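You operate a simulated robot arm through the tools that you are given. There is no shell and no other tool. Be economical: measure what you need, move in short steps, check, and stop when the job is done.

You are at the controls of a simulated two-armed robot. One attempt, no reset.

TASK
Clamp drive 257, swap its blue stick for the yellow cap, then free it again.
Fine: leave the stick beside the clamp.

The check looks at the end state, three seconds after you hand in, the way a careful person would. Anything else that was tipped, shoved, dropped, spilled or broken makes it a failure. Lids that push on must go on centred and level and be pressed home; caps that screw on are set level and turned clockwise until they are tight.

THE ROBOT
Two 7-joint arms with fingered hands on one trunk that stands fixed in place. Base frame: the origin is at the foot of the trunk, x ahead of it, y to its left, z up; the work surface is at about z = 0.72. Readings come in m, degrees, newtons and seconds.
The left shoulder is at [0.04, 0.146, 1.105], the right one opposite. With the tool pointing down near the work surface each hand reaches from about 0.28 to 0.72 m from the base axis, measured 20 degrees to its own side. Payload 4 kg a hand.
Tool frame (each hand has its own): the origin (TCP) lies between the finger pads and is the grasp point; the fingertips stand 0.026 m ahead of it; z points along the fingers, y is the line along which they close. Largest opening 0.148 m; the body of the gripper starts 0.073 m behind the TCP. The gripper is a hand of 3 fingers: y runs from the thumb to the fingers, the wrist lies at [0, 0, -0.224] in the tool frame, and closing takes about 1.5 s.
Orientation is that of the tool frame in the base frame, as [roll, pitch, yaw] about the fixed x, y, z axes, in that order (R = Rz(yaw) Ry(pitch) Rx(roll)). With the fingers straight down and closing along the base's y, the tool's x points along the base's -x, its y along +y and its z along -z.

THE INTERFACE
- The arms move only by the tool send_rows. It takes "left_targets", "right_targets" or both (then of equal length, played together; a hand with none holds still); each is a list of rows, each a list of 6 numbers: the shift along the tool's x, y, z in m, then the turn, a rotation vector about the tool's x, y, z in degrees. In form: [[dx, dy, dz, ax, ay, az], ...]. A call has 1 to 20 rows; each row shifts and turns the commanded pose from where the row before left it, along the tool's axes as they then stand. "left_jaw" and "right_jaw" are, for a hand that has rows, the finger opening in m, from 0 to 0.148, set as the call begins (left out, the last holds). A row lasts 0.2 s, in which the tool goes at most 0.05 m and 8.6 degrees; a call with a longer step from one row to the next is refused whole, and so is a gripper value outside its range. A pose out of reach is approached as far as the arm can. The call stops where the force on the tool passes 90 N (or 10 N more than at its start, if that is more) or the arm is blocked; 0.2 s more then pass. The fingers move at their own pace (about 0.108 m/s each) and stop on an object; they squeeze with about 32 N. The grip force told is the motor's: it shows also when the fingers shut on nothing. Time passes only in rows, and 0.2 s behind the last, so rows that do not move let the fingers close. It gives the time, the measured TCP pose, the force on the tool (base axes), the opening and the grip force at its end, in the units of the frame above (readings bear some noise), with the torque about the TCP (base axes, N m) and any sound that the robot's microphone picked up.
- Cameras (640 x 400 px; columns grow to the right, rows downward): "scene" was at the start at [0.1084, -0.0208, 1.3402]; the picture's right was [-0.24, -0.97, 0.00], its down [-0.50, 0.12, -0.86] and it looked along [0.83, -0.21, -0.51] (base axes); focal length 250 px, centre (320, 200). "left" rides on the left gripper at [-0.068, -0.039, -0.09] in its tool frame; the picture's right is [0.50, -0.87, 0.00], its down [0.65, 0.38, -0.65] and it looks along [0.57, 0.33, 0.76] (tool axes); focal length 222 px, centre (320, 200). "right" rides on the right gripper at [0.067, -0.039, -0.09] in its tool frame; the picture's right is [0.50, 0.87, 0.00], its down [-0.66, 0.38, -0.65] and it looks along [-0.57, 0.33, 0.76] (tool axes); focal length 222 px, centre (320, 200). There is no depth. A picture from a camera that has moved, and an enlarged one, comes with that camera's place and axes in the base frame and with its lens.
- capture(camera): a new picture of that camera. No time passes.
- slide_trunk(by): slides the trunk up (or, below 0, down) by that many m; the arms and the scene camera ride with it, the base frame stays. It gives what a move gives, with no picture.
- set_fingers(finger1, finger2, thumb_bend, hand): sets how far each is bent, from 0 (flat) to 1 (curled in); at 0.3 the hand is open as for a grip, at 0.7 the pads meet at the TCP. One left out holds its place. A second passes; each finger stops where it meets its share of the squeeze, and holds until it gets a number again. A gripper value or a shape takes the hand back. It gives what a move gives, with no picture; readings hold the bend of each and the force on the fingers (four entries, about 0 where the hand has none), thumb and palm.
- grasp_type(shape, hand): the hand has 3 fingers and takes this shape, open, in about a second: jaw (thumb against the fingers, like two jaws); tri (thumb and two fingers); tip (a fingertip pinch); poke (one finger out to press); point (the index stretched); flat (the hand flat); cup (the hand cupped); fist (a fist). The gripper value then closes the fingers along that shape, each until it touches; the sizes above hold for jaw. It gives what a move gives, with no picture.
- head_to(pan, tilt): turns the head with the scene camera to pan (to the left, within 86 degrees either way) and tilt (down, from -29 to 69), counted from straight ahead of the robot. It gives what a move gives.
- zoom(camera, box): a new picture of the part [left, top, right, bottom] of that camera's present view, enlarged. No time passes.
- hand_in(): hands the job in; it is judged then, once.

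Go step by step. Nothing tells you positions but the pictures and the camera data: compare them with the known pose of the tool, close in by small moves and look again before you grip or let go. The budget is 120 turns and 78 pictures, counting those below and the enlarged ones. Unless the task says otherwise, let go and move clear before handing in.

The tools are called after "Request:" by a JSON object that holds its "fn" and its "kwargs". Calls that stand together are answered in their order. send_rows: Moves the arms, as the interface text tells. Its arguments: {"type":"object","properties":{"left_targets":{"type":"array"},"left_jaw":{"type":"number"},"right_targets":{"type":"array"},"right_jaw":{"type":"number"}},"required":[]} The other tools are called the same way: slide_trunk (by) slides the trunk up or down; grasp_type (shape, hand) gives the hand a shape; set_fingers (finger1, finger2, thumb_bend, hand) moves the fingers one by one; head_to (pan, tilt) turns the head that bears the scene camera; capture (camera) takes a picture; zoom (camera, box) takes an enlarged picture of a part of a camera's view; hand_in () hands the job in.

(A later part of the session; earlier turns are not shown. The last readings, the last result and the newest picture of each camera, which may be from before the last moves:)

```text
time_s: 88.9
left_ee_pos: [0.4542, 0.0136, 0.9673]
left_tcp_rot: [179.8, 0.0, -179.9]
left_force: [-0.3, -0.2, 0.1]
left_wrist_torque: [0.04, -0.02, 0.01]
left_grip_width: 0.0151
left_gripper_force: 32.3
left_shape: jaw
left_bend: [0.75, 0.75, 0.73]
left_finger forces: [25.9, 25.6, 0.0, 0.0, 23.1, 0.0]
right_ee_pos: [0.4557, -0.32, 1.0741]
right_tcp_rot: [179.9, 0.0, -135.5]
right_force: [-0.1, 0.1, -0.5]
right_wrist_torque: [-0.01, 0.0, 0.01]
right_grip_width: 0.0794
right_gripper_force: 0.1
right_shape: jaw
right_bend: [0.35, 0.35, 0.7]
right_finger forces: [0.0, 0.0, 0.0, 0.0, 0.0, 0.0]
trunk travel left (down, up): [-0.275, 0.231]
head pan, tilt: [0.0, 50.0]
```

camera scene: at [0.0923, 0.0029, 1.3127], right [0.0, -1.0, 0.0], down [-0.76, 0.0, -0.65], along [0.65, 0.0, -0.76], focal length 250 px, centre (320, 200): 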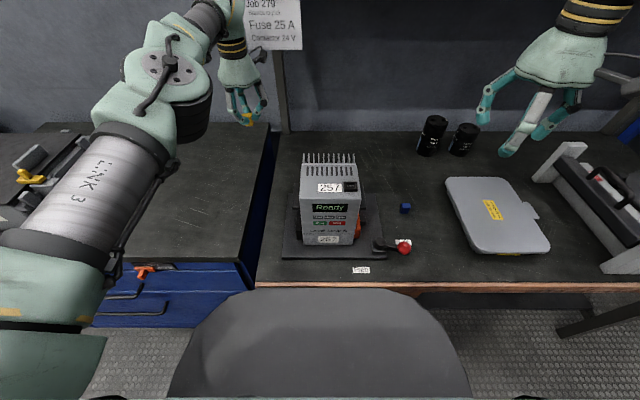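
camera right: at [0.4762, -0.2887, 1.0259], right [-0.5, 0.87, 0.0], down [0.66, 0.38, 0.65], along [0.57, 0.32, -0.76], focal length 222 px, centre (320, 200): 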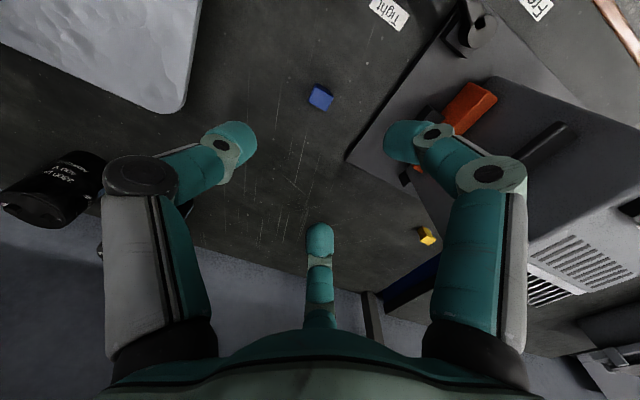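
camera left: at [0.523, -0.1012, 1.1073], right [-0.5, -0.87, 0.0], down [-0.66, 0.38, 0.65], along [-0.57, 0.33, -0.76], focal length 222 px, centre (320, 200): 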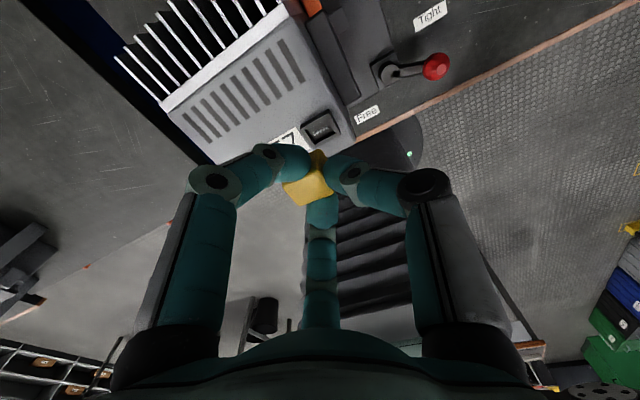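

No contact yet; continuing in 2–3 mm steps.

Request:
{"fn": "send_rows", "kwargs": {"left_targets": [[0, 0, 0.003, 0, 0, 0], [0, 0, 0, 0, 0, 0]]}}

Request:
{"fn": "send_rows", "kwargs": {"left_targets": [[0, 0, 0.002, 0, 0, 0], [0, 0, 0, 0, 0, 0]]}}

Request:
{"fn": "send_rows", "kwargs": {"left_targets": [[0, 0, 0.002, 0, 0, 0], [0, 0, 0, 0, 0, 0]]}}

```text
time_s: 89.5
left_ee_pos: [0.4535, 0.0129, 0.9641]
left_tcp_rot: [179.9, 0.0, -179.8]
left_force: [1.1, -0.3, 0.4]
left_wrist_torque: [0.03, 0.01, 0.02]
left_grip_width: 0.0152
left_gripper_force: 32.1
left_shape: jaw
left_bend: [0.75, 0.75, 0.73]
left_finger forces: [25.8, 25.6, 0.1, 0.0, 23.1, 0.1]
right_ee_pos: [0.4556, -0.3205, 1.0751]
right_tcp_rot: [179.9, 0.0, -135.5]
right_force: [0.0, -0.2, 0.2]
right_wrist_torque: [0.0, 0.0, 0.02]
right_grip_width: 0.0796
right_gripper_force: 0.0
right_shape: jaw
right_bend: [0.35, 0.35, 0.7]
right_finger forces: [0.0, 0.1, 0.1, 0.1, 0.0, 0.0]
trunk travel left (down, up): [-0.275, 0.231]
head pan, tilt: [0.0, 50.0]
```

```text
time_s: 90.1
left_ee_pos: [0.4535, 0.0133, 0.963]
left_tcp_rot: [179.8, 0.0, -180.0]
left_force: [0.0, -0.3, 0.3]
left_wrist_torque: [0.03, -0.02, 0.02]
left_grip_width: 0.0153
left_gripper_force: 31.5
left_shape: jaw
left_bend: [0.75, 0.75, 0.73]
left_finger forces: [25.8, 25.5, 0.0, 0.0, 23.0, 0.1]
right_ee_pos: [0.4576, -0.3206, 1.074]
right_tcp_rot: [179.9, 0.0, -135.4]
right_force: [-0.2, -0.4, 0.7]
right_wrist_torque: [0.0, -0.02, 0.0]
right_grip_width: 0.0797
right_gripper_force: 0.2
right_shape: jaw
right_bend: [0.35, 0.35, 0.7]
right_finger forces: [0.0, 0.0, 0.0, 0.0, 0.0, 0.0]
trunk travel left (down, up): [-0.275, 0.231]
head pan, tilt: [0.0, 50.0]
```

```text
time_s: 90.7
left_ee_pos: [0.4533, 0.0144, 0.9613]
left_tcp_rot: [179.9, 0.0, -179.9]
left_force: [-0.2, 0.4, 0.7]
left_wrist_torque: [0.03, 0.0, 0.03]
left_grip_width: 0.0151
left_gripper_force: 31.7
left_shape: jaw
left_bend: [0.75, 0.75, 0.73]
left_finger forces: [25.8, 25.6, 0.0, 0.0, 23.0, 0.0]
right_ee_pos: [0.4549, -0.3205, 1.0747]
right_tcp_rot: [179.9, 0.0, -135.4]
right_force: [-0.8, 1.0, 0.4]
right_wrist_torque: [-0.03, -0.01, 0.02]
right_grip_width: 0.0794
right_gripper_force: 0.0
right_shape: jaw
right_bend: [0.35, 0.35, 0.7]
right_finger forces: [0.0, 0.1, 0.1, 0.0, 0.0, 0.0]
trunk travel left (down, up): [-0.275, 0.231]
head pan, tilt: [0.0, 50.0]
```

Still free. Continuing.

Request:
{"fn": "send_rows", "kwargs": {"left_targets": [[0, 0, 0.003, 0, 0, 0], [0, 0, 0, 0, 0, 0]]}}

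Request:
{"fn": "send_rows", "kwargs": {"left_targets": [[0, 0, 0.002, 0, 0, 0], [0, 0, 0, 0, 0, 0]]}}

Request:
{"fn": "send_rows", "kwargs": {"left_targets": [[0, 0, 0.002, 0, 0, 0], [0, 0, 0, 0, 0, 0]]}}

```text
time_s: 91.3
left_ee_pos: [0.4528, 0.0133, 0.957]
left_tcp_rot: [-180.0, 0.1, -179.9]
left_force: [-0.9, -0.7, 6.1]
left_wrist_torque: [0.05, -0.05, 0.01]
left_grip_width: 0.0152
left_gripper_force: 31.6
left_shape: jaw
left_bend: [0.75, 0.76, 0.73]
left_finger forces: [26.1, 26.2, 0.0, 0.0, 24.7, 0.1]
right_ee_pos: [0.4558, -0.3196, 1.0758]
right_tcp_rot: [180.0, 0.0, -135.4]
right_force: [0.0, -0.3, 0.0]
right_wrist_torque: [-0.01, 0.0, 0.02]
right_grip_width: 0.0795
right_gripper_force: 0.0
right_shape: jaw
right_bend: [0.35, 0.35, 0.7]
right_finger forces: [0.0, 0.0, 0.0, 0.1, 0.1, 0.0]
trunk travel left (down, up): [-0.275, 0.231]
head pan, tilt: [0.0, 50.0]
```

```text
time_s: 91.9
left_ee_pos: [0.4527, 0.0128, 0.9564]
left_tcp_rot: [-180.0, 0.1, -179.9]
left_force: [-0.2, -3.4, 12.8]
left_wrist_torque: [0.09, -0.11, -0.04]
left_grip_width: 0.0154
left_gripper_force: 31.5
left_shape: jaw
left_bend: [0.75, 0.76, 0.73]
left_finger forces: [27.4, 26.8, 0.0, 0.0, 27.2, 0.0]
right_ee_pos: [0.4548, -0.3203, 1.0744]
right_tcp_rot: [180.0, 0.1, -135.4]
right_force: [-0.2, -0.3, 0.6]
right_wrist_torque: [-0.01, 0.0, -0.02]
right_grip_width: 0.0796
right_gripper_force: 0.0
right_shape: jaw
right_bend: [0.35, 0.35, 0.7]
right_finger forces: [0.0, 0.0, 0.0, 0.0, 0.1, 0.1]
trunk travel left (down, up): [-0.275, 0.231]
head pan, tilt: [0.0, 50.0]
```

```text
time_s: 92.5
left_ee_pos: [0.4513, 0.0121, 0.9535]
left_tcp_rot: [180.0, 0.1, 179.9]
left_force: [1.0, -6.2, 18.1]
left_wrist_torque: [0.16, -0.13, 0.0]
left_grip_width: 0.0159
left_gripper_force: 32.2
left_shape: jaw
left_bend: [0.75, 0.76, 0.73]
left_finger forces: [28.7, 27.6, 0.0, 0.0, 28.4, 0.1]
right_ee_pos: [0.4542, -0.3201, 1.0756]
right_tcp_rot: [179.9, 0.1, -135.4]
right_force: [-0.1, 0.5, -0.7]
right_wrist_torque: [-0.01, -0.04, 0.0]
right_grip_width: 0.0796
right_gripper_force: 0.2
right_shape: jaw
right_bend: [0.35, 0.35, 0.7]
right_finger forces: [0.1, 0.0, 0.1, 0.1, 0.0, 0.0]
trunk travel left (down, up): [-0.275, 0.231]
head pan, tilt: [0.0, 50.0]
```

Contact at TCP ≈ 0.9585; pressed gently flat. I'll relax the push, open, rise 2 cm and look.

Request:
{"fn": "send_rows", "kwargs": {"left_targets": [[0, 0, -0.004, 0, 0, 0], [0, 0, 0, 0, 0, 0]]}}

Request:
{"fn": "send_rows", "kwargs": {"left_targets": [[0, 0, 0, 0, 0, 0], [0, 0, 0, 0, 0, 0], [0, 0, 0, 0, 0, 0], [0, 0, -0.02, 0, 0, 0], [0, 0, -0.03, 0, 0, 0], [0, 0, 0, 0, 0, 0]], "left_jaw": 0.055}}

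Request:
{"fn": "capture", "kwargs": {"camera": "left"}}

```text
time_s: 93.1
left_ee_pos: [0.4539, 0.0138, 0.9574]
left_tcp_rot: [179.8, 0.0, -179.9]
left_force: [-0.7, -2.0, 4.8]
left_wrist_torque: [-0.01, -0.02, 0.01]
left_grip_width: 0.0158
left_gripper_force: 32.2
left_shape: jaw
left_bend: [0.75, 0.76, 0.73]
left_finger forces: [26.4, 26.7, 0.1, 0.0, 25.5, 0.1]
right_ee_pos: [0.4553, -0.3211, 1.0744]
right_tcp_rot: [-180.0, -0.1, -135.4]
right_force: [0.3, 0.4, 0.0]
right_wrist_torque: [0.01, 0.01, 0.01]
right_grip_width: 0.0796
right_gripper_force: 0.1
right_shape: jaw
right_bend: [0.35, 0.35, 0.7]
right_finger forces: [0.1, 0.1, 0.0, 0.0, 0.0, 0.0]
trunk travel left (down, up): [-0.275, 0.231]
head pan, tilt: [0.0, 50.0]
```

```text
time_s: 94.5
left_ee_pos: [0.4518, 0.0145, 1.0068]
left_tcp_rot: [179.8, -0.1, -180.0]
left_force: [0.0, -0.5, -0.5]
left_wrist_torque: [-0.01, 0.03, 0.02]
left_grip_width: 0.0549
left_gripper_force: 0.0
left_shape: jaw
left_bend: [0.77, 0.77, 0.7]
left_finger forces: [0.0, 0.0, 0.0, 0.0, 0.0, 0.1]
right_ee_pos: [0.456, -0.3197, 1.0751]
right_tcp_rot: [179.9, 0.0, -135.4]
right_force: [0.7, -0.9, -0.1]
right_wrist_torque: [0.02, 0.02, 0.0]
right_grip_width: 0.0794
right_gripper_force: 0.1
right_shape: jaw
right_bend: [0.35, 0.35, 0.7]
right_finger forces: [0.0, 0.1, 0.1, 0.0, 0.0, 0.1]
trunk travel left (down, up): [-0.275, 0.231]
head pan, tilt: [0.0, 50.0]
```

```text
6 pictures are left
camera left: at [0.5191, -0.0242, 1.0964], right [-0.5, -0.87, 0.0], down [-0.66, 0.38, 0.66], along [-0.57, 0.33, -0.76], focal length 222 px, centre (320, 200)
```

left: 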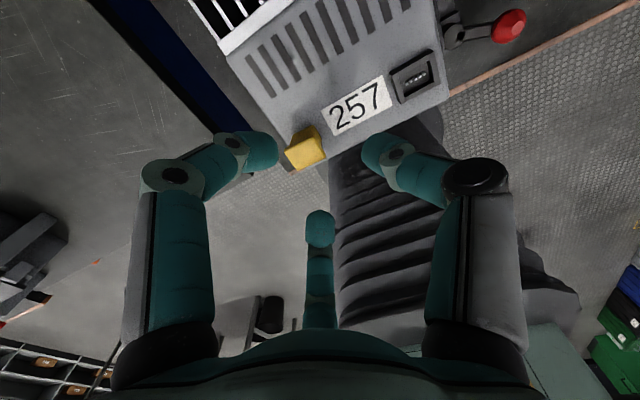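

The cap stands upright on the drive top at about (0.4535, 0.0265). The earlier grip let it slide between the two fingers; turning the hand 90° puts thumb and fingers on its wide faces, which should hold better.

Request:
{"fn": "send_rows", "kwargs": {"left_targets": [[0, 0, 0, 0, 0, -8.2], [0, 0, 0, 0, 0, -8.2], [0, 0, 0, 0, 0, -8.2], [0, 0, 0, 0, 0, -8.2], [0, 0, 0, 0, 0, -8.2], [0, 0, 0, 0, 0, -8.2], [0, 0, 0, 0, 0, -8.2], [0, 0, 0, 0, 0, -8.2], [0, 0, 0, 0, 0, -8.2], [0, 0, 0, 0, 0, -8.2], [0, 0, 0, 0, 0, -8], [-0.0125, -0.0015, 0, 0, 0, 0], [0, 0, 0.01, 0, 0, 0], [0, 0, 0, 0, 0, 0]]}}

Request:
{"fn": "zoom", "kwargs": {"camera": "left", "box": [240, 80, 400, 240]}}

```text
time_s: 97.5
left_ee_pos: [0.4553, 0.0257, 0.9973]
left_tcp_rot: [-179.9, 0.1, -90.0]
left_force: [-0.8, -0.6, -0.4]
left_wrist_torque: [0.0, 0.0, 0.0]
left_grip_width: 0.0546
left_gripper_force: 0.1
left_shape: jaw
left_bend: [0.77, 0.77, 0.7]
left_finger forces: [0.0, 0.1, 0.1, 0.0, 0.0, 0.0]
right_ee_pos: [0.4565, -0.319, 1.0753]
right_tcp_rot: [179.9, -0.1, -135.4]
right_force: [0.3, -0.2, -0.6]
right_wrist_torque: [0.0, 0.01, 0.0]
right_grip_width: 0.0796
right_gripper_force: 0.1
right_shape: jaw
right_bend: [0.35, 0.35, 0.7]
right_finger forces: [0.0, 0.0, 0.0, 0.0, 0.1, 0.0]
trunk travel left (down, up): [-0.275, 0.231]
head pan, tilt: [0.0, 50.0]
```

```text
2.50 times, centred on (320, 160) of left
camera zoom: at [0.4932, 0.0936, 1.0874], right [0.87, -0.5, 0.0], down [-0.38, -0.66, 0.65], along [-0.33, -0.57, -0.76], focal length 555 px, centre (320, 300)
```

zoom: 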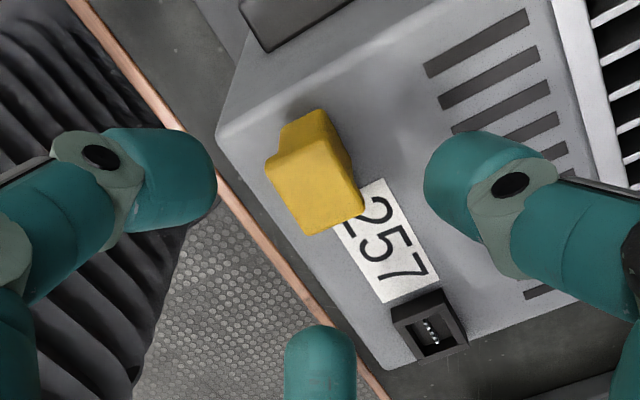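

Cap centre refined to (0.452, 0.0245), top at z ≈ 0.945. I'll centre, descend to TCP 0.9625, and close.

Request:
{"fn": "send_rows", "kwargs": {"left_targets": [[0.001, 0.003, 0.01, 0, 0, 0], [0, 0, 0.015, 0, 0, 0], [0, 0, 0.01, 0, 0, 0], [0, 0, 0, 0, 0, 0]]}}

Request:
{"fn": "send_rows", "kwargs": {"left_targets": [[0, 0, 0, 0, 0, 0], [0, 0, 0, 0, 0, 0], [0, 0, 0, 0, 0, 0], [0, 0, 0, 0, 0, 0]], "left_jaw": 0.0}}

```text
time_s: 98.5
left_ee_pos: [0.4509, 0.0252, 0.9619]
left_tcp_rot: [-179.9, 0.1, -89.9]
left_force: [-0.5, 0.2, -1.0]
left_wrist_torque: [0.0, 0.01, -0.03]
left_grip_width: 0.0547
left_gripper_force: 0.0
left_shape: jaw
left_bend: [0.77, 0.77, 0.7]
left_finger forces: [0.1, 0.0, 0.0, 0.1, 0.0, 0.0]
right_ee_pos: [0.4564, -0.3196, 1.0738]
right_tcp_rot: [179.8, 0.0, -135.5]
right_force: [0.3, 0.2, 0.4]
right_wrist_torque: [0.01, 0.0, -0.02]
right_grip_width: 0.0798
right_gripper_force: 0.1
right_shape: jaw
right_bend: [0.35, 0.35, 0.7]
right_finger forces: [0.1, 0.0, 0.0, 0.0, 0.0, 0.0]
trunk travel left (down, up): [-0.275, 0.231]
head pan, tilt: [0.0, 50.0]
```

```text
time_s: 99.5
left_ee_pos: [0.4506, 0.0249, 0.9643]
left_tcp_rot: [-180.0, 0.1, -89.9]
left_force: [1.0, 0.0, -0.2]
left_wrist_torque: [0.03, 0.0, 0.04]
left_grip_width: 0.019
left_gripper_force: 31.9
left_shape: jaw
left_bend: [0.76, 0.76, 0.71]
left_finger forces: [23.3, 24.2, 0.0, 0.0, 26.5, 0.1]
right_ee_pos: [0.456, -0.3196, 1.0755]
right_tcp_rot: [179.8, 0.0, -135.3]
right_force: [-0.6, 0.1, 0.3]
right_wrist_torque: [0.0, 0.02, 0.0]
right_grip_width: 0.0797
right_gripper_force: 0.1
right_shape: jaw
right_bend: [0.35, 0.35, 0.7]
right_finger forces: [0.0, 0.0, 0.0, 0.0, 0.0, 0.0]
trunk travel left (down, up): [-0.275, 0.231]
head pan, tilt: [0.0, 50.0]
```

Firm hold at 19 mm width, matching the cap. I'll lift and move above the socket, then take one measuring picture.

Request:
{"fn": "send_rows", "kwargs": {"left_targets": [[0, 0, -0.02, 0, 0, 0], [0, 0, -0.02, 0, 0, 0], [0.043, -0.001, 0, 0, 0, 0], [0.0435, -0.001, 0, 0, 0, 0], [0, 0, 0, 0, 0, 0]]}}

Request:
{"fn": "zoom", "kwargs": {"camera": "left", "box": [260, 100, 380, 220]}}

```text
time_s: 100.7
left_ee_pos: [0.4539, -0.0597, 1.0027]
left_tcp_rot: [179.9, 0.0, -89.8]
left_force: [0.2, -0.5, 0.2]
left_wrist_torque: [0.0, 0.0, -0.01]
left_grip_width: 0.0189
left_gripper_force: 32.2
left_shape: jaw
left_bend: [0.76, 0.76, 0.71]
left_finger forces: [23.2, 24.3, 0.1, 0.1, 26.6, 0.0]
right_ee_pos: [0.4563, -0.3191, 1.0743]
right_tcp_rot: [180.0, 0.0, -135.5]
right_force: [-0.5, -0.7, 1.1]
right_wrist_torque: [-0.01, 0.02, -0.02]
right_grip_width: 0.0795
right_gripper_force: 0.1
right_shape: jaw
right_bend: [0.35, 0.35, 0.7]
right_finger forces: [0.0, 0.0, 0.0, 0.0, 0.0, 0.0]
trunk travel left (down, up): [-0.275, 0.231]
head pan, tilt: [0.0, 50.0]
```

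```text
3.33 times, centred on (320, 160) of left
camera zoom: at [0.4932, 0.0081, 1.0923], right [0.87, -0.5, 0.0], down [-0.38, -0.66, 0.65], along [-0.33, -0.57, -0.76], focal length 740 px, centre (320, 333)
```

zoom: 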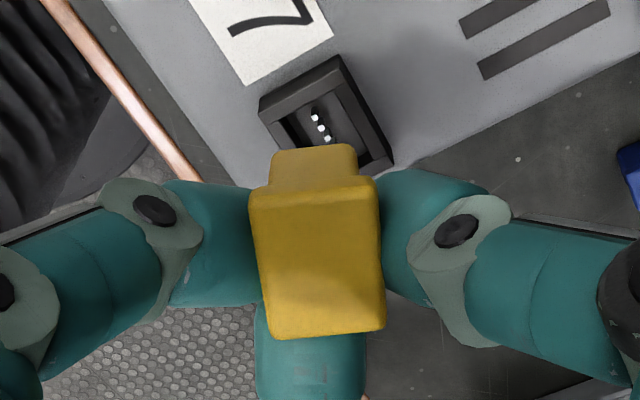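

The cap turned about 25° in the grip, settling squarely among the three fingers. I'll turn the hand +25° to bring it parallel with the socket, then check from the scene camera.

Request:
{"fn": "send_rows", "kwargs": {"left_targets": [[0, 0, 0, 0, 0, -8.4], [0, 0, 0, 0, 0, -8.4], [0, 0, 0, 0, 0, -8.4], [0, 0, 0, 0, 0, 0]]}}

Request:
{"fn": "zoom", "kwargs": {"camera": "scene", "box": [325, 125, 385, 185]}}

```text
time_s: 101.7
left_ee_pos: [0.4544, -0.0609, 1.0018]
left_tcp_rot: [180.0, 0.1, -64.5]
left_force: [0.5, 0.5, 0.7]
left_wrist_torque: [0.01, 0.0, -0.01]
left_grip_width: 0.0188
left_gripper_force: 32.6
left_shape: jaw
left_bend: [0.76, 0.76, 0.71]
left_finger forces: [23.1, 24.1, 0.0, 0.0, 26.6, 0.0]
right_ee_pos: [0.4563, -0.3207, 1.0759]
right_tcp_rot: [179.9, 0.1, -135.4]
right_force: [0.6, -0.1, 0.3]
right_wrist_torque: [0.01, 0.0, 0.02]
right_grip_width: 0.0796
right_gripper_force: 0.1
right_shape: jaw
right_bend: [0.35, 0.35, 0.7]
right_finger forces: [0.0, 0.0, 0.0, 0.0, 0.0, 0.0]
trunk travel left (down, up): [-0.275, 0.231]
head pan, tilt: [0.0, 50.0]
```

```text
6.67 times, centred on (355, 155) of scene
camera zoom: at [0.0981, 0.0009, 1.3121], right [0.0, -1.0, 0.0], down [-0.77, 0.0, -0.64], along [0.64, 0.0, -0.77], focal length 1664 px, centre (87, 500)
```

zoom: 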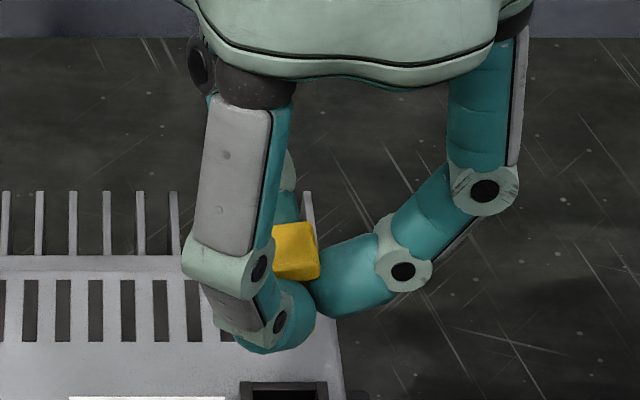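

The cap now sits parallel to the socket, about 10 mm toward +y of it. I'll correct by (-1.5, -10.5) mm and descend to just above, then check alignment close up.

Request:
{"fn": "send_rows", "kwargs": {"left_targets": [[0.0088, 0.0059, 0, 0, 0, 0], [0, 0, 0.015, 0, 0, 0], [0, 0, 0.015, 0, 0, 0], [0, 0, 0, 0, 0, 0]]}}

Request:
{"fn": "zoom", "kwargs": {"camera": "left", "box": [270, 100, 370, 200]}}

```text
time_s: 102.7
left_ee_pos: [0.4519, -0.0711, 0.9725]
left_tcp_rot: [-180.0, 0.0, -64.7]
left_force: [0.3, 0.3, 0.4]
left_wrist_torque: [-0.01, 0.0, -0.01]
left_grip_width: 0.0188
left_gripper_force: 32.0
left_shape: jaw
left_bend: [0.76, 0.76, 0.71]
left_finger forces: [23.2, 24.2, 0.0, 0.1, 26.8, 0.0]
right_ee_pos: [0.4554, -0.3203, 1.0753]
right_tcp_rot: [179.9, -0.1, -135.4]
right_force: [0.6, -0.5, -0.3]
right_wrist_torque: [0.0, 0.02, 0.01]
right_grip_width: 0.0796
right_gripper_force: 0.0
right_shape: jaw
right_bend: [0.35, 0.35, 0.7]
right_finger forces: [0.0, 0.0, 0.0, 0.0, 0.0, 0.1]
trunk travel left (down, up): [-0.275, 0.231]
head pan, tilt: [0.0, 50.0]
```

```text
4.00 times, centred on (320, 150) of left
camera zoom: at [0.4582, 0.0066, 1.0617], right [1.0, -0.08, 0.0], down [-0.06, -0.76, 0.65], along [-0.05, -0.65, -0.76], focal length 888 px, centre (320, 400)
```

zoom: 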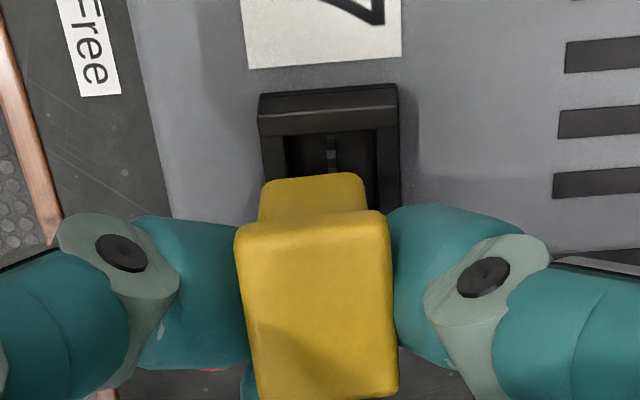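

The close view shows the cap needs about +3 mm in x and -1.5 mm in y. I'll apply that and lower in small steps watching the force.

Request:
{"fn": "send_rows", "kwargs": {"left_targets": [[0.00265, -0.00206, 0, 0, 0, 0], [0, 0, 0.005, 0, 0, 0], [0, 0, 0.003, 0, 0, 0], [0, 0, 0, 0, 0, 0]]}}

Request:
{"fn": "send_rows", "kwargs": {"left_targets": [[0, 0, 0.002, 0, 0, 0], [0, 0, 0, 0, 0, 0]]}}

Request:
{"fn": "send_rows", "kwargs": {"left_targets": [[0, 0, 0.002, 0, 0, 0], [0, 0, 0, 0, 0, 0]]}}

```text
time_s: 103.7
left_ee_pos: [0.4548, -0.0735, 0.9658]
left_tcp_rot: [-179.9, -0.1, -64.7]
left_force: [1.1, -0.9, 11.7]
left_wrist_torque: [0.14, -0.14, 0.02]
left_grip_width: 0.0191
left_gripper_force: 32.2
left_shape: jaw
left_bend: [0.76, 0.76, 0.72]
left_finger forces: [24.1, 25.7, 0.0, 0.0, 29.3, 0.1]
right_ee_pos: [0.4544, -0.3197, 1.0747]
right_tcp_rot: [180.0, 0.0, -135.4]
right_force: [-0.2, 0.5, 0.3]
right_wrist_torque: [-0.03, 0.03, 0.03]
right_grip_width: 0.0794
right_gripper_force: 0.0
right_shape: jaw
right_bend: [0.35, 0.35, 0.7]
right_finger forces: [0.0, 0.1, 0.0, 0.0, 0.0, 0.0]
trunk travel left (down, up): [-0.275, 0.231]
head pan, tilt: [0.0, 50.0]
```

```text
time_s: 104.3
left_ee_pos: [0.4541, -0.074, 0.9645]
left_tcp_rot: [-179.8, -0.2, -64.8]
left_force: [4.0, -6.2, 22.0]
left_wrist_torque: [0.14, -0.15, -0.07]
left_grip_width: 0.0193
left_gripper_force: 32.1
left_shape: jaw
left_bend: [0.76, 0.76, 0.72]
left_finger forces: [25.4, 28.2, 0.1, 0.0, 34.1, 0.0]
right_ee_pos: [0.4547, -0.321, 1.0746]
right_tcp_rot: [180.0, 0.1, -135.3]
right_force: [-0.3, 0.0, 0.3]
right_wrist_torque: [0.01, -0.01, -0.01]
right_grip_width: 0.0797
right_gripper_force: 0.0
right_shape: jaw
right_bend: [0.35, 0.35, 0.7]
right_finger forces: [0.1, 0.1, 0.0, 0.1, 0.0, 0.0]
trunk travel left (down, up): [-0.275, 0.231]
head pan, tilt: [0.0, 50.0]
```

```text
time_s: 104.9
left_ee_pos: [0.4541, -0.074, 0.962]
left_tcp_rot: [-179.8, -0.2, -64.8]
left_force: [6.8, -9.0, 30.5]
left_wrist_torque: [0.14, -0.23, -0.09]
left_grip_width: 0.0198
left_gripper_force: 32.3
left_shape: jaw
left_bend: [0.76, 0.76, 0.72]
left_finger forces: [25.9, 29.4, 0.0, 0.0, 38.1, 0.0]
right_ee_pos: [0.4555, -0.3209, 1.0757]
right_tcp_rot: [180.0, 0.1, -135.4]
right_force: [1.1, 0.2, 0.1]
right_wrist_torque: [0.02, 0.01, -0.03]
right_grip_width: 0.0796
right_gripper_force: 0.1
right_shape: jaw
right_bend: [0.35, 0.35, 0.7]
right_finger forces: [0.1, 0.1, 0.0, 0.0, 0.0, 0.0]
trunk travel left (down, up): [-0.275, 0.231]
head pan, tilt: [0.0, 50.0]
```

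It meets the rim at TCP ≈ 0.967, with the reaction pushing the cap toward +x, -y. I'll ease off, nudge 1 mm +x and 1.5 mm -y, and try again gently.

Request:
{"fn": "send_rows", "kwargs": {"left_targets": [[0, 0, -0.0065, 0, 0, 0], [0.0018, -0.00026, 0, 0, 0, 0], [0, 0, 0.002, 0, 0, 0], [0, 0, 0.002, 0, 0, 0], [0, 0, 0, 0, 0, 0]]}}

Request:
{"fn": "send_rows", "kwargs": {"left_targets": [[0, 0, 0.002, 0, 0, 0], [0, 0, 0, 0, 0, 0]]}}

```text
time_s: 106.1
left_ee_pos: [0.4538, -0.0744, 0.9635]
left_tcp_rot: [-179.9, 0.0, -64.7]
left_force: [-2.5, 2.1, 11.9]
left_wrist_torque: [0.25, 0.02, 0.08]
left_grip_width: 0.0192
left_gripper_force: 31.9
left_shape: jaw
left_bend: [0.76, 0.76, 0.72]
left_finger forces: [25.7, 26.3, 0.0, 0.0, 28.1, 0.0]
right_ee_pos: [0.4547, -0.3209, 1.0754]
right_tcp_rot: [180.0, 0.0, -135.4]
right_force: [-0.1, -0.1, 0.1]
right_wrist_torque: [0.0, 0.0, 0.01]
right_grip_width: 0.0796
right_gripper_force: 0.1
right_shape: jaw
right_bend: [0.35, 0.35, 0.7]
right_finger forces: [0.0, 0.0, 0.1, 0.0, 0.1, 0.0]
trunk travel left (down, up): [-0.275, 0.231]
head pan, tilt: [0.0, 50.0]
```

```text
time_s: 106.7
left_ee_pos: [0.4549, -0.0732, 0.9631]
left_tcp_rot: [-179.9, 0.0, -64.7]
left_force: [-1.7, 2.0, 24.8]
left_wrist_torque: [0.25, -0.03, 0.05]
left_grip_width: 0.0196
left_gripper_force: 31.6
left_shape: jaw
left_bend: [0.76, 0.76, 0.72]
left_finger forces: [26.2, 26.6, 0.0, 0.0, 30.0, 0.0]
right_ee_pos: [0.455, -0.3186, 1.0758]
right_tcp_rot: [179.9, 0.0, -135.3]
right_force: [-0.9, -0.2, 1.0]
right_wrist_torque: [0.0, 0.01, -0.02]
right_grip_width: 0.0794
right_gripper_force: 0.1
right_shape: jaw
right_bend: [0.35, 0.35, 0.7]
right_finger forces: [0.0, 0.1, 0.0, 0.0, 0.0, 0.1]
trunk travel left (down, up): [-0.275, 0.231]
head pan, tilt: [0.0, 50.0]
```

Forces are now vertical and central. I'll probe whether the plug is in the socket: ease to light contact and nudge sideways 2.5 mm, reading the side force.

Request:
{"fn": "send_rows", "kwargs": {"left_targets": [[0, 0, -0.0035, 0, 0, 0], [0, 0, 0, 0, 0, 0]]}}

Request:
{"fn": "send_rows", "kwargs": {"left_targets": [[-0.00226, -0.00108, 0, 0, 0, 0], [0, 0, 0, 0, 0, 0]]}}

Request:
{"fn": "send_rows", "kwargs": {"left_targets": [[0.00452, 0.00216, 0, 0, 0, 0], [0, 0, 0, 0, 0, 0]]}}

```text
time_s: 107.3
left_ee_pos: [0.4542, -0.0735, 0.9634]
left_tcp_rot: [-179.9, 0.2, -64.7]
left_force: [-2.6, 1.1, 8.7]
left_wrist_torque: [0.17, -0.04, 0.01]
left_grip_width: 0.0194
left_gripper_force: 31.8
left_shape: jaw
left_bend: [0.76, 0.76, 0.72]
left_finger forces: [24.6, 26.4, 0.0, 0.0, 27.8, 0.1]
right_ee_pos: [0.4553, -0.3209, 1.0761]
right_tcp_rot: [-179.9, 0.0, -135.4]
right_force: [-0.6, -0.3, -0.2]
right_wrist_torque: [-0.03, -0.04, -0.03]
right_grip_width: 0.0797
right_gripper_force: 0.0
right_shape: jaw
right_bend: [0.35, 0.35, 0.7]
right_finger forces: [0.1, 0.0, 0.0, 0.0, 0.0, 0.1]
trunk travel left (down, up): [-0.275, 0.231]
head pan, tilt: [0.0, 50.0]
```

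```text
time_s: 107.9
left_ee_pos: [0.4548, -0.0723, 0.9636]
left_tcp_rot: [-179.9, -0.1, -64.7]
left_force: [-2.1, -3.2, 7.2]
left_wrist_torque: [0.01, 0.01, 0.0]
left_grip_width: 0.0194
left_gripper_force: 31.9
left_shape: jaw
left_bend: [0.76, 0.76, 0.72]
left_finger forces: [24.3, 27.9, 0.0, 0.0, 27.4, 0.0]
right_ee_pos: [0.4558, -0.3199, 1.0754]
right_tcp_rot: [179.9, -0.1, -135.4]
right_force: [-0.4, 0.0, 0.6]
right_wrist_torque: [-0.05, -0.02, -0.02]
right_grip_width: 0.0797
right_gripper_force: 0.0
right_shape: jaw
right_bend: [0.35, 0.35, 0.7]
right_finger forces: [0.0, 0.0, 0.0, 0.0, 0.0, 0.1]
trunk travel left (down, up): [-0.275, 0.231]
head pan, tilt: [0.0, 50.0]
```

```text
time_s: 108.5
left_ee_pos: [0.4549, -0.0769, 0.9635]
left_tcp_rot: [-179.8, 0.2, -64.7]
left_force: [-0.3, 2.5, 3.6]
left_wrist_torque: [0.16, 0.02, 0.06]
left_grip_width: 0.0192
left_gripper_force: 32.0
left_shape: jaw
left_bend: [0.76, 0.76, 0.72]
left_finger forces: [23.7, 25.1, 0.0, 0.1, 27.6, 0.0]
right_ee_pos: [0.4556, -0.3195, 1.075]
right_tcp_rot: [-180.0, 0.1, -135.4]
right_force: [-0.5, -0.3, -1.1]
right_wrist_torque: [0.0, 0.05, 0.0]
right_grip_width: 0.0797
right_gripper_force: 0.1
right_shape: jaw
right_bend: [0.35, 0.35, 0.7]
right_finger forces: [0.0, 0.0, 0.0, 0.1, 0.1, 0.0]
trunk travel left (down, up): [-0.275, 0.231]
head pan, tilt: [0.0, 50.0]
```

It still slides freely, so it's resting on the rim, with contact biased to the +y side – suggesting a few degrees of tilt. I'll lift 5 mm, tilt the hand +4° about base x, recentre and lower again.

Request:
{"fn": "send_rows", "kwargs": {"left_targets": [[0, 0, -0.005, 0, 0, 0], [-0.0021, -0.001, 0, 1.72, -3.61, 0], [0, 0, 0.002, 0, 0, 0], [0, 0, 0.002, 0, 0, 0], [0, 0, 0, 0, 0, 0]]}}

Request:
{"fn": "send_rows", "kwargs": {"left_targets": [[0, 0, 0.0015, 0, 0, 0], [0, 0, 0, 0, 0, 0]]}}

```text
time_s: 109.7
left_ee_pos: [0.4559, -0.0749, 0.9647]
left_tcp_rot: [-178.2, 3.6, -64.7]
left_force: [-0.4, -0.1, 0.4]
left_wrist_torque: [-0.03, -0.03, 0.0]
left_grip_width: 0.0188
left_gripper_force: 31.8
left_shape: jaw
left_bend: [0.76, 0.76, 0.72]
left_finger forces: [22.8, 25.1, 0.0, 0.0, 27.4, 0.0]
right_ee_pos: [0.4554, -0.3204, 1.0751]
right_tcp_rot: [179.9, 0.1, -135.4]
right_force: [1.1, 0.6, 0.2]
right_wrist_torque: [-0.01, 0.01, 0.03]
right_grip_width: 0.0797
right_gripper_force: 0.1
right_shape: jaw
right_bend: [0.35, 0.35, 0.7]
right_finger forces: [0.0, 0.0, 0.0, 0.0, 0.0, 0.0]
trunk travel left (down, up): [-0.275, 0.231]
head pan, tilt: [0.0, 50.0]
```

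```text
time_s: 110.3
left_ee_pos: [0.4566, -0.075, 0.963]
left_tcp_rot: [-178.2, 3.8, -64.7]
left_force: [-0.3, -0.7, 1.0]
left_wrist_torque: [0.03, 0.0, 0.02]
left_grip_width: 0.0189
left_gripper_force: 32.4
left_shape: jaw
left_bend: [0.76, 0.76, 0.72]
left_finger forces: [22.9, 25.3, 0.0, 0.0, 27.6, 0.1]
right_ee_pos: [0.4552, -0.321, 1.0755]
right_tcp_rot: [179.8, 0.0, -135.5]
right_force: [0.5, -0.2, 0.0]
right_wrist_torque: [0.05, 0.02, 0.03]
right_grip_width: 0.0798
right_gripper_force: 0.1
right_shape: jaw
right_bend: [0.35, 0.35, 0.7]
right_finger forces: [0.0, 0.1, 0.0, 0.1, 0.0, 0.0]
trunk travel left (down, up): [-0.275, 0.231]
head pan, tilt: [0.0, 50.0]
```

Free where it touched before – promising. Continuing down in small steps.

Request:
{"fn": "send_rows", "kwargs": {"left_targets": [[0, 0, 0.0015, 0, 0, 0], [0, 0, 0, 0, 0, 0]]}}

Request:
{"fn": "send_rows", "kwargs": {"left_targets": [[0, 0, 0.0015, 0, 0, 0], [0, 0, 0, 0, 0, 0]]}}

```text
time_s: 110.9
left_ee_pos: [0.455, -0.0748, 0.9623]
left_tcp_rot: [-178.3, 3.6, -64.6]
left_force: [1.1, -1.4, 10.6]
left_wrist_torque: [0.1, -0.05, -0.02]
left_grip_width: 0.0189
left_gripper_force: 31.7
left_shape: jaw
left_bend: [0.76, 0.76, 0.72]
left_finger forces: [23.6, 25.8, 0.0, 0.0, 29.1, 0.0]
right_ee_pos: [0.4555, -0.3198, 1.075]
right_tcp_rot: [-179.9, -0.1, -135.4]
right_force: [0.1, 0.7, 1.0]
right_wrist_torque: [0.01, -0.04, 0.0]
right_grip_width: 0.0794
right_gripper_force: 0.2
right_shape: jaw
right_bend: [0.35, 0.35, 0.7]
right_finger forces: [0.0, 0.0, 0.0, 0.1, 0.0, 0.0]
trunk travel left (down, up): [-0.275, 0.231]
head pan, tilt: [0.0, 50.0]
```

```text
time_s: 111.5
left_ee_pos: [0.4555, -0.0749, 0.9631]
left_tcp_rot: [-178.1, 3.4, -64.5]
left_force: [2.6, -1.6, 22.8]
left_wrist_torque: [0.13, -0.1, -0.03]
left_grip_width: 0.0193
left_gripper_force: 32.2
left_shape: jaw
left_bend: [0.76, 0.77, 0.72]
left_finger forces: [24.3, 27.1, 0.0, 0.0, 31.7, 0.0]
right_ee_pos: [0.4548, -0.3204, 1.0752]
right_tcp_rot: [180.0, 0.1, -135.4]
right_force: [-0.1, -0.4, 0.1]
right_wrist_torque: [-0.03, 0.01, -0.01]
right_grip_width: 0.0795
right_gripper_force: 0.1
right_shape: jaw
right_bend: [0.35, 0.35, 0.7]
right_finger forces: [0.0, 0.1, 0.0, 0.0, 0.0, 0.0]
trunk travel left (down, up): [-0.275, 0.231]
head pan, tilt: [0.0, 50.0]
```

Contact is now flat and central at 0.9625. I'll press a little harder for the snap.

Request:
{"fn": "send_rows", "kwargs": {"left_targets": [[0, 0, 0.002, 0, 0, 0], [0, 0, 0.002, 0, 0, 0], [0, 0, 0, 0, 0, 0]]}}

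```text
time_s: 112.3
left_ee_pos: [0.4559, -0.0744, 0.9608]
left_tcp_rot: [-177.8, 3.2, -64.6]
left_force: [4.9, -4.3, 41.4]
left_wrist_torque: [0.15, -0.09, 0.0]
left_grip_width: 0.0203
left_gripper_force: 31.5
left_shape: jaw
left_bend: [0.76, 0.77, 0.73]
left_finger forces: [26.0, 32.3, 0.0, 0.0, 36.3, 0.1]
right_ee_pos: [0.4537, -0.3202, 1.0762]
right_tcp_rot: [180.0, 0.1, -135.4]
right_force: [-0.3, 0.2, -0.3]
right_wrist_torque: [-0.01, -0.02, 0.0]
right_grip_width: 0.0799
right_gripper_force: 0.2
right_shape: jaw
right_bend: [0.35, 0.35, 0.7]
right_finger forces: [0.0, 0.0, 0.0, 0.1, 0.0, 0.0]
trunk travel left (down, up): [-0.275, 0.231]
head pan, tilt: [0.0, 50.0]
```

No snap at 41 N. I'll back off to light pressure and probe in x, where the fit is tight, watching for a drop or snap.

Request:
{"fn": "send_rows", "kwargs": {"left_targets": [[0, 0, -0.0045, 0, 0, 0], [0, 0, 0, 0, 0, 0]]}}

Request:
{"fn": "send_rows", "kwargs": {"left_targets": [[0.00065, -0.00135, 0, 0, 0, 0], [0, 0, 0, 0, 0, 0]]}}

Request:
{"fn": "send_rows", "kwargs": {"left_targets": [[0.00065, -0.00135, 0, 0, 0, 0], [0, 0, 0, 0, 0, 0]]}}

```text
time_s: 112.9
left_ee_pos: [0.4549, -0.0743, 0.9612]
left_tcp_rot: [-178.1, 3.6, -64.7]
left_force: [4.5, -4.9, 21.5]
left_wrist_torque: [0.05, -0.21, 0.0]
left_grip_width: 0.0198
left_gripper_force: 32.1
left_shape: jaw
left_bend: [0.76, 0.77, 0.73]
left_finger forces: [24.2, 29.7, 0.0, 0.1, 34.1, 0.0]
right_ee_pos: [0.4545, -0.321, 1.0746]
right_tcp_rot: [179.9, 0.1, -135.5]
right_force: [0.0, -0.5, -0.2]
right_wrist_torque: [0.03, 0.02, 0.01]
right_grip_width: 0.0799
right_gripper_force: 0.1
right_shape: jaw
right_bend: [0.35, 0.35, 0.7]
right_finger forces: [0.0, 0.0, 0.0, 0.0, 0.0, 0.0]
trunk travel left (down, up): [-0.275, 0.231]
head pan, tilt: [0.0, 50.0]
```

```text
time_s: 113.5
left_ee_pos: [0.4575, -0.0757, 0.9607]
left_tcp_rot: [-178.2, 3.7, -64.7]
left_force: [0.1, -2.8, 19.6]
left_wrist_torque: [0.04, -0.05, 0.01]
left_grip_width: 0.0196
left_gripper_force: 32.0
left_shape: jaw
left_bend: [0.76, 0.77, 0.73]
left_finger forces: [25.5, 29.2, 0.1, 0.0, 30.9, 0.1]
right_ee_pos: [0.4554, -0.3211, 1.0758]
right_tcp_rot: [179.9, 0.0, -135.4]
right_force: [-0.3, 0.8, 0.7]
right_wrist_torque: [0.01, 0.03, -0.01]
right_grip_width: 0.08
right_gripper_force: 0.0
right_shape: jaw
right_bend: [0.35, 0.35, 0.7]
right_finger forces: [0.1, 0.1, 0.0, 0.1, 0.0, 0.0]
trunk travel left (down, up): [-0.275, 0.231]
head pan, tilt: [0.0, 50.0]
```

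```text
time_s: 114.1
left_ee_pos: [0.4582, -0.0751, 0.9615]
left_tcp_rot: [-178.2, 3.7, -64.8]
left_force: [-4.4, -2.7, 17.0]
left_wrist_torque: [0.05, 0.06, 0.03]
left_grip_width: 0.0194
left_gripper_force: 32.0
left_shape: jaw
left_bend: [0.76, 0.77, 0.73]
left_finger forces: [26.9, 29.0, 0.1, 0.0, 27.3, 0.1]
right_ee_pos: [0.4542, -0.3213, 1.0756]
right_tcp_rot: [-179.9, 0.1, -135.4]
right_force: [0.8, -0.4, 0.0]
right_wrist_torque: [-0.02, 0.0, 0.04]
right_grip_width: 0.0794
right_gripper_force: 0.0
right_shape: jaw
right_bend: [0.35, 0.35, 0.7]
right_finger forces: [0.0, 0.1, 0.0, 0.1, 0.0, 0.0]
trunk travel left (down, up): [-0.275, 0.231]
head pan, tilt: [0.0, 50.0]
```

I need to see the state; I'll use one of my last two pictures here.

Request:
{"fn": "zoom", "kwargs": {"camera": "left", "box": [260, 90, 380, 210]}}

```text
3.33 times, centred on (320, 150) of left
camera zoom: at [0.4627, -0.0033, 1.0568], right [1.0, -0.08, -0.01], down [-0.06, -0.8, 0.6], along [-0.05, -0.6, -0.8], focal length 740 px, centre (320, 367)
```

zoom: 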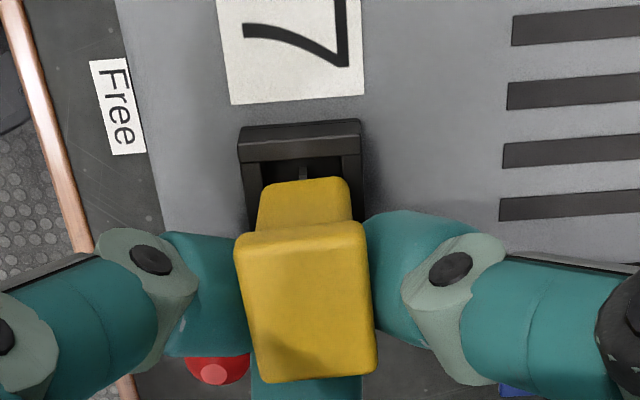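

The close view shows the cap is leaning in the three-finger squeeze (top toward +y), so its bottom can't enter. I'll lift slightly, level the hand, recentre (+y, -x), touch the rim lightly, and then loosen the grip just enough for the cap to settle level inside the finger cage.

Request:
{"fn": "send_rows", "kwargs": {"left_targets": [[0, 0, -0.005, 0, 0, 0], [-0.00585, -0.0017, 0, -1.72, 3.61, 0], [0, 0, 0, 0, 0, 0]]}}

Request:
{"fn": "send_rows", "kwargs": {"left_targets": [[0, 0, 0.002, 0, 0, 0], [0, 0, 0, 0, 0, 0]]}}

Request:
{"fn": "send_rows", "kwargs": {"left_targets": [[0, 0, 0.0015, 0, 0, 0], [0, 0, 0, 0, 0, 0]]}}

```text
time_s: 114.9
left_ee_pos: [0.4584, -0.0682, 0.9663]
left_tcp_rot: [179.9, 0.1, -64.7]
left_force: [-0.1, -0.8, -0.7]
left_wrist_torque: [0.04, 0.01, -0.01]
left_grip_width: 0.0188
left_gripper_force: 32.4
left_shape: jaw
left_bend: [0.76, 0.77, 0.72]
left_finger forces: [22.2, 24.6, 0.0, 0.0, 27.0, 0.1]
right_ee_pos: [0.4559, -0.3195, 1.0739]
right_tcp_rot: [180.0, 0.0, -135.4]
right_force: [-0.7, 0.4, 0.1]
right_wrist_torque: [-0.02, -0.01, 0.02]
right_grip_width: 0.0797
right_gripper_force: 0.0
right_shape: jaw
right_bend: [0.35, 0.35, 0.7]
right_finger forces: [0.0, 0.0, 0.1, 0.0, 0.0, 0.0]
trunk travel left (down, up): [-0.275, 0.231]
head pan, tilt: [0.0, 50.0]
```

```text
time_s: 115.5
left_ee_pos: [0.4588, -0.0692, 0.964]
left_tcp_rot: [180.0, 0.1, -64.7]
left_force: [1.0, 0.8, 1.7]
left_wrist_torque: [0.07, -0.02, -0.03]
left_grip_width: 0.0188
left_gripper_force: 32.0
left_shape: jaw
left_bend: [0.76, 0.77, 0.72]
left_finger forces: [22.4, 24.4, 0.0, 0.0, 27.3, 0.0]
right_ee_pos: [0.4566, -0.3192, 1.0747]
right_tcp_rot: [179.9, -0.1, -135.5]
right_force: [0.1, -0.3, 0.0]
right_wrist_torque: [0.01, 0.01, -0.01]
right_grip_width: 0.0796
right_gripper_force: 0.0
right_shape: jaw
right_bend: [0.35, 0.35, 0.7]
right_finger forces: [0.0, 0.0, 0.1, 0.1, 0.1, 0.1]
trunk travel left (down, up): [-0.275, 0.231]
head pan, tilt: [0.0, 50.0]
```

```text
time_s: 116.1
left_ee_pos: [0.4579, -0.0689, 0.9633]
left_tcp_rot: [-180.0, 0.0, -64.8]
left_force: [-1.7, -1.8, 5.8]
left_wrist_torque: [-0.02, 0.02, -0.01]
left_grip_width: 0.0185
left_gripper_force: 31.9
left_shape: jaw
left_bend: [0.76, 0.76, 0.72]
left_finger forces: [23.9, 25.0, 0.0, 0.1, 27.4, 0.0]
right_ee_pos: [0.4564, -0.3216, 1.0745]
right_tcp_rot: [180.0, 0.0, -135.4]
right_force: [0.0, 0.4, -0.2]
right_wrist_torque: [-0.03, 0.04, -0.02]
right_grip_width: 0.0798
right_gripper_force: 0.1
right_shape: jaw
right_bend: [0.35, 0.35, 0.7]
right_finger forces: [0.0, 0.0, 0.0, 0.0, 0.0, 0.1]
trunk travel left (down, up): [-0.275, 0.231]
head pan, tilt: [0.0, 50.0]
```

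Light contact at 5.8 N. Now I'll trim x by -0.8 mm and loosen the grip slightly so the cap can settle.

Request:
{"fn": "send_rows", "kwargs": {"left_targets": [[-0.0003, 0.0007, 0, 0, 0, 0], [0, 0, 0, 0, 0, 0]], "left_jaw": 0.0195}}

Request:
{"fn": "send_rows", "kwargs": {"left_targets": [[0, 0, 0, 0, 0, 0], [0, 0, 0, 0, 0, 0]], "left_jaw": 0.022}}

```text
time_s: 116.7
left_ee_pos: [0.457, -0.0687, 0.9621]
left_tcp_rot: [180.0, 0.1, -64.6]
left_force: [0.0, -0.2, 0.8]
left_wrist_torque: [0.01, 0.02, 0.0]
left_grip_width: 0.0198
left_gripper_force: 0.0
left_shape: jaw
left_bend: [0.74, 0.74, 0.7]
left_finger forces: [0.4, 0.0, 0.0, 0.0, 0.1, 0.0]
right_ee_pos: [0.4569, -0.3192, 1.0751]
right_tcp_rot: [179.9, 0.1, -135.4]
right_force: [0.7, 0.6, 0.3]
right_wrist_torque: [0.03, 0.06, -0.02]
right_grip_width: 0.0798
right_gripper_force: 0.1
right_shape: jaw
right_bend: [0.35, 0.35, 0.7]
right_finger forces: [0.1, 0.0, 0.0, 0.1, 0.0, 0.1]
trunk travel left (down, up): [-0.275, 0.231]
head pan, tilt: [0.0, 50.0]
```

```text
time_s: 117.3
left_ee_pos: [0.457, -0.0684, 0.9633]
left_tcp_rot: [-180.0, 0.1, -64.7]
left_force: [-0.5, 0.9, -1.4]
left_wrist_torque: [0.0, 0.03, -0.01]
left_grip_width: 0.0215
left_gripper_force: 0.1
left_shape: jaw
left_bend: [0.74, 0.74, 0.7]
left_finger forces: [0.0, 0.1, 0.0, 0.0, 0.0, 0.0]
right_ee_pos: [0.456, -0.3199, 1.0747]
right_tcp_rot: [179.8, 0.0, -135.4]
right_force: [0.4, -0.3, -0.4]
right_wrist_torque: [-0.02, 0.0, -0.02]
right_grip_width: 0.0796
right_gripper_force: 0.2
right_shape: jaw
right_bend: [0.35, 0.35, 0.7]
right_finger forces: [0.1, 0.0, 0.0, 0.1, 0.1, 0.0]
trunk travel left (down, up): [-0.275, 0.231]
head pan, tilt: [0.0, 50.0]
```

The cap is loose within the cage. I'll nudge the cage a few mm each way: resistance will tell whether the plug has dropped into the socket.

Request:
{"fn": "send_rows", "kwargs": {"left_targets": [[-0.0027, -0.0013, 0, 0, 0, 0], [0, 0, 0, 0, 0, 0]]}}

Request:
{"fn": "send_rows", "kwargs": {"left_targets": [[0.0054, 0.0026, 0, 0, 0, 0], [0, 0, 0, 0, 0, 0]]}}

Request:
{"fn": "send_rows", "kwargs": {"left_targets": [[-0.0027, -0.0013, 0, 0, 0, 0], [0.0013, -0.0027, 0, 0, 0, 0], [0, 0, 0, 0, 0, 0]]}}

Request:
{"fn": "send_rows", "kwargs": {"left_targets": [[-0.0026, 0.0054, 0, 0, 0, 0], [0, 0, 0, 0, 0, 0]]}}

```text
time_s: 117.9
left_ee_pos: [0.4571, -0.0658, 0.9633]
left_tcp_rot: [-180.0, 0.1, -64.7]
left_force: [0.7, -0.1, 0.0]
left_wrist_torque: [0.0, 0.02, -0.01]
left_grip_width: 0.0215
left_gripper_force: 0.1
left_shape: jaw
left_bend: [0.74, 0.74, 0.7]
left_finger forces: [0.1, 0.1, 0.1, 0.0, 0.1, 0.0]
right_ee_pos: [0.4557, -0.3203, 1.074]
right_tcp_rot: [179.8, 0.0, -135.4]
right_force: [-1.7, 0.2, 0.0]
right_wrist_torque: [0.0, 0.0, -0.01]
right_grip_width: 0.0793
right_gripper_force: 0.1
right_shape: jaw
right_bend: [0.35, 0.35, 0.7]
right_finger forces: [0.0, 0.0, 0.0, 0.1, 0.1, 0.0]
trunk travel left (down, up): [-0.275, 0.231]
head pan, tilt: [0.0, 50.0]
```

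```text
time_s: 118.5
left_ee_pos: [0.4569, -0.0722, 0.9636]
left_tcp_rot: [180.0, 0.0, -64.7]
left_force: [-0.7, 0.3, 0.6]
left_wrist_torque: [0.02, -0.02, 0.01]
left_grip_width: 0.0216
left_gripper_force: 0.0
left_shape: jaw
left_bend: [0.74, 0.74, 0.7]
left_finger forces: [0.0, 0.0, 0.0, 0.1, 0.0, 0.1]
right_ee_pos: [0.456, -0.3205, 1.0746]
right_tcp_rot: [180.0, 0.1, -135.4]
right_force: [0.2, -0.1, 0.2]
right_wrist_torque: [0.01, -0.03, -0.04]
right_grip_width: 0.0796
right_gripper_force: 0.0
right_shape: jaw
right_bend: [0.35, 0.35, 0.7]
right_finger forces: [0.0, 0.0, 0.0, 0.0, 0.1, 0.1]
trunk travel left (down, up): [-0.275, 0.231]
head pan, tilt: [0.0, 50.0]
```

```text
time_s: 119.3
left_ee_pos: [0.4597, -0.0689, 0.9642]
left_tcp_rot: [-179.9, 0.1, -64.7]
left_force: [-0.3, -0.7, 0.2]
left_wrist_torque: [0.01, 0.01, -0.01]
left_grip_width: 0.0219
left_gripper_force: 0.1
left_shape: jaw
left_bend: [0.74, 0.74, 0.7]
left_finger forces: [0.1, 0.1, 0.0, 0.1, 0.0, 0.0]
right_ee_pos: [0.457, -0.319, 1.075]
right_tcp_rot: [179.9, 0.0, -135.4]
right_force: [0.9, 0.0, -0.7]
right_wrist_torque: [-0.01, -0.02, -0.01]
right_grip_width: 0.0795
right_gripper_force: 0.0
right_shape: jaw
right_bend: [0.35, 0.35, 0.7]
right_finger forces: [0.1, 0.0, 0.1, 0.0, 0.0, 0.0]
trunk travel left (down, up): [-0.275, 0.231]
head pan, tilt: [0.0, 50.0]
```

```text
time_s: 119.9
left_ee_pos: [0.454, -0.0702, 0.9638]
left_tcp_rot: [-179.9, 0.1, -64.8]
left_force: [0.3, 0.5, -0.9]
left_wrist_torque: [0.02, 0.01, 0.03]
left_grip_width: 0.0217
left_gripper_force: 0.1
left_shape: jaw
left_bend: [0.74, 0.74, 0.7]
left_finger forces: [0.0, 0.0, 0.0, 0.0, 0.1, 0.0]
right_ee_pos: [0.4565, -0.3191, 1.0752]
right_tcp_rot: [179.9, 0.0, -135.4]
right_force: [0.0, 0.3, 0.4]
right_wrist_torque: [-0.02, 0.05, -0.01]
right_grip_width: 0.0793
right_gripper_force: 0.0
right_shape: jaw
right_bend: [0.35, 0.35, 0.7]
right_finger forces: [0.0, 0.0, 0.1, 0.1, 0.1, 0.0]
trunk travel left (down, up): [-0.275, 0.231]
head pan, tilt: [0.0, 50.0]
```

No resistance within ±3 mm. I'll widen to ±5 mm, gently – sliding it over the opening should let it drop in, and then resistance will show.

Request:
{"fn": "send_rows", "kwargs": {"left_targets": [[0.0013, -0.0027, 0, 0, 0, 0], [-0.0045, -0.0021, 0, 0, 0, 0], [0, 0, 0, 0, 0, 0]]}}

Request:
{"fn": "send_rows", "kwargs": {"left_targets": [[0.0045, 0.0021, 0, 0, 0, 0], [0.0045, 0.0021, 0, 0, 0, 0], [0, 0, 0, 0, 0, 0]]}}

Request:
{"fn": "send_rows", "kwargs": {"left_targets": [[-0.0045, -0.0021, 0, 0, 0, 0], [0.0022, -0.0045, 0, 0, 0, 0], [0, 0, 0, 0, 0, 0]]}}

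Request:
{"fn": "send_rows", "kwargs": {"left_targets": [[-0.0022, 0.0045, 0, 0, 0, 0], [-0.0022, 0.0045, 0, 0, 0, 0], [0, 0, 0, 0, 0, 0]]}}

```text
time_s: 120.7
left_ee_pos: [0.4577, -0.0648, 0.9636]
left_tcp_rot: [180.0, 0.1, -64.7]
left_force: [0.4, 0.0, 0.1]
left_wrist_torque: [0.03, 0.01, 0.01]
left_grip_width: 0.0219
left_gripper_force: 0.1
left_shape: jaw
left_bend: [0.74, 0.74, 0.7]
left_finger forces: [0.0, 0.0, 0.1, 0.0, 0.1, 0.1]
right_ee_pos: [0.4563, -0.3211, 1.0733]
right_tcp_rot: [179.9, 0.0, -135.5]
right_force: [-0.2, 0.6, -0.5]
right_wrist_torque: [0.03, -0.01, -0.02]
right_grip_width: 0.0795
right_gripper_force: 0.2
right_shape: jaw
right_bend: [0.35, 0.35, 0.7]
right_finger forces: [0.0, 0.0, 0.0, 0.0, 0.0, 0.1]
trunk travel left (down, up): [-0.275, 0.231]
head pan, tilt: [0.0, 50.0]
```

```text
time_s: 121.5
left_ee_pos: [0.4587, -0.0732, 0.9628]
left_tcp_rot: [-179.9, 0.1, -64.7]
left_force: [-0.2, 0.3, -0.6]
left_wrist_torque: [0.0, 0.03, -0.01]
left_grip_width: 0.022
left_gripper_force: 0.0
left_shape: jaw
left_bend: [0.74, 0.74, 0.7]
left_finger forces: [0.0, 0.0, 0.0, 0.0, 0.0, 0.0]
right_ee_pos: [0.4562, -0.3205, 1.0748]
right_tcp_rot: [179.9, -0.1, -135.4]
right_force: [-1.1, 0.0, -0.3]
right_wrist_torque: [0.02, 0.01, -0.02]
right_grip_width: 0.0798
right_gripper_force: 0.1
right_shape: jaw
right_bend: [0.35, 0.35, 0.7]
right_finger forces: [0.0, 0.1, 0.0, 0.0, 0.0, 0.0]
trunk travel left (down, up): [-0.275, 0.231]
head pan, tilt: [0.0, 50.0]
```

```text
time_s: 122.3
left_ee_pos: [0.4631, -0.0679, 0.9638]
left_tcp_rot: [180.0, 0.1, -64.8]
left_force: [0.0, 1.2, 0.0]
left_wrist_torque: [0.02, 0.01, 0.03]
left_grip_width: 0.0216
left_gripper_force: 0.0
left_shape: jaw
left_bend: [0.74, 0.74, 0.7]
left_finger forces: [0.1, 0.1, 0.0, 0.0, 0.1, 0.0]
right_ee_pos: [0.4564, -0.321, 1.0739]
right_tcp_rot: [179.9, 0.0, -135.4]
right_force: [0.9, 0.3, 0.3]
right_wrist_torque: [-0.02, 0.0, 0.0]
right_grip_width: 0.0796
right_gripper_force: 0.0
right_shape: jaw
right_bend: [0.35, 0.35, 0.7]
right_finger forces: [0.1, 0.0, 0.0, 0.0, 0.0, 0.1]
trunk travel left (down, up): [-0.275, 0.231]
head pan, tilt: [0.0, 50.0]
```

```text
time_s: 123.1
left_ee_pos: [0.4535, -0.0685, 0.9642]
left_tcp_rot: [179.9, 0.1, -64.7]
left_force: [-0.9, -0.3, -1.0]
left_wrist_torque: [-0.03, 0.0, 0.02]
left_grip_width: 0.0219
left_gripper_force: 0.0
left_shape: jaw
left_bend: [0.74, 0.74, 0.7]
left_finger forces: [0.1, 0.0, 0.0, 0.0, 0.1, 0.1]
right_ee_pos: [0.4565, -0.319, 1.0747]
right_tcp_rot: [179.9, 0.0, -135.4]
right_force: [0.9, 1.0, 1.2]
right_wrist_torque: [0.02, 0.0, 0.01]
right_grip_width: 0.0796
right_gripper_force: 0.1
right_shape: jaw
right_bend: [0.35, 0.35, 0.7]
right_finger forces: [0.1, 0.1, 0.0, 0.0, 0.0, 0.0]
trunk travel left (down, up): [-0.275, 0.231]
head pan, tilt: [0.0, 50.0]
```

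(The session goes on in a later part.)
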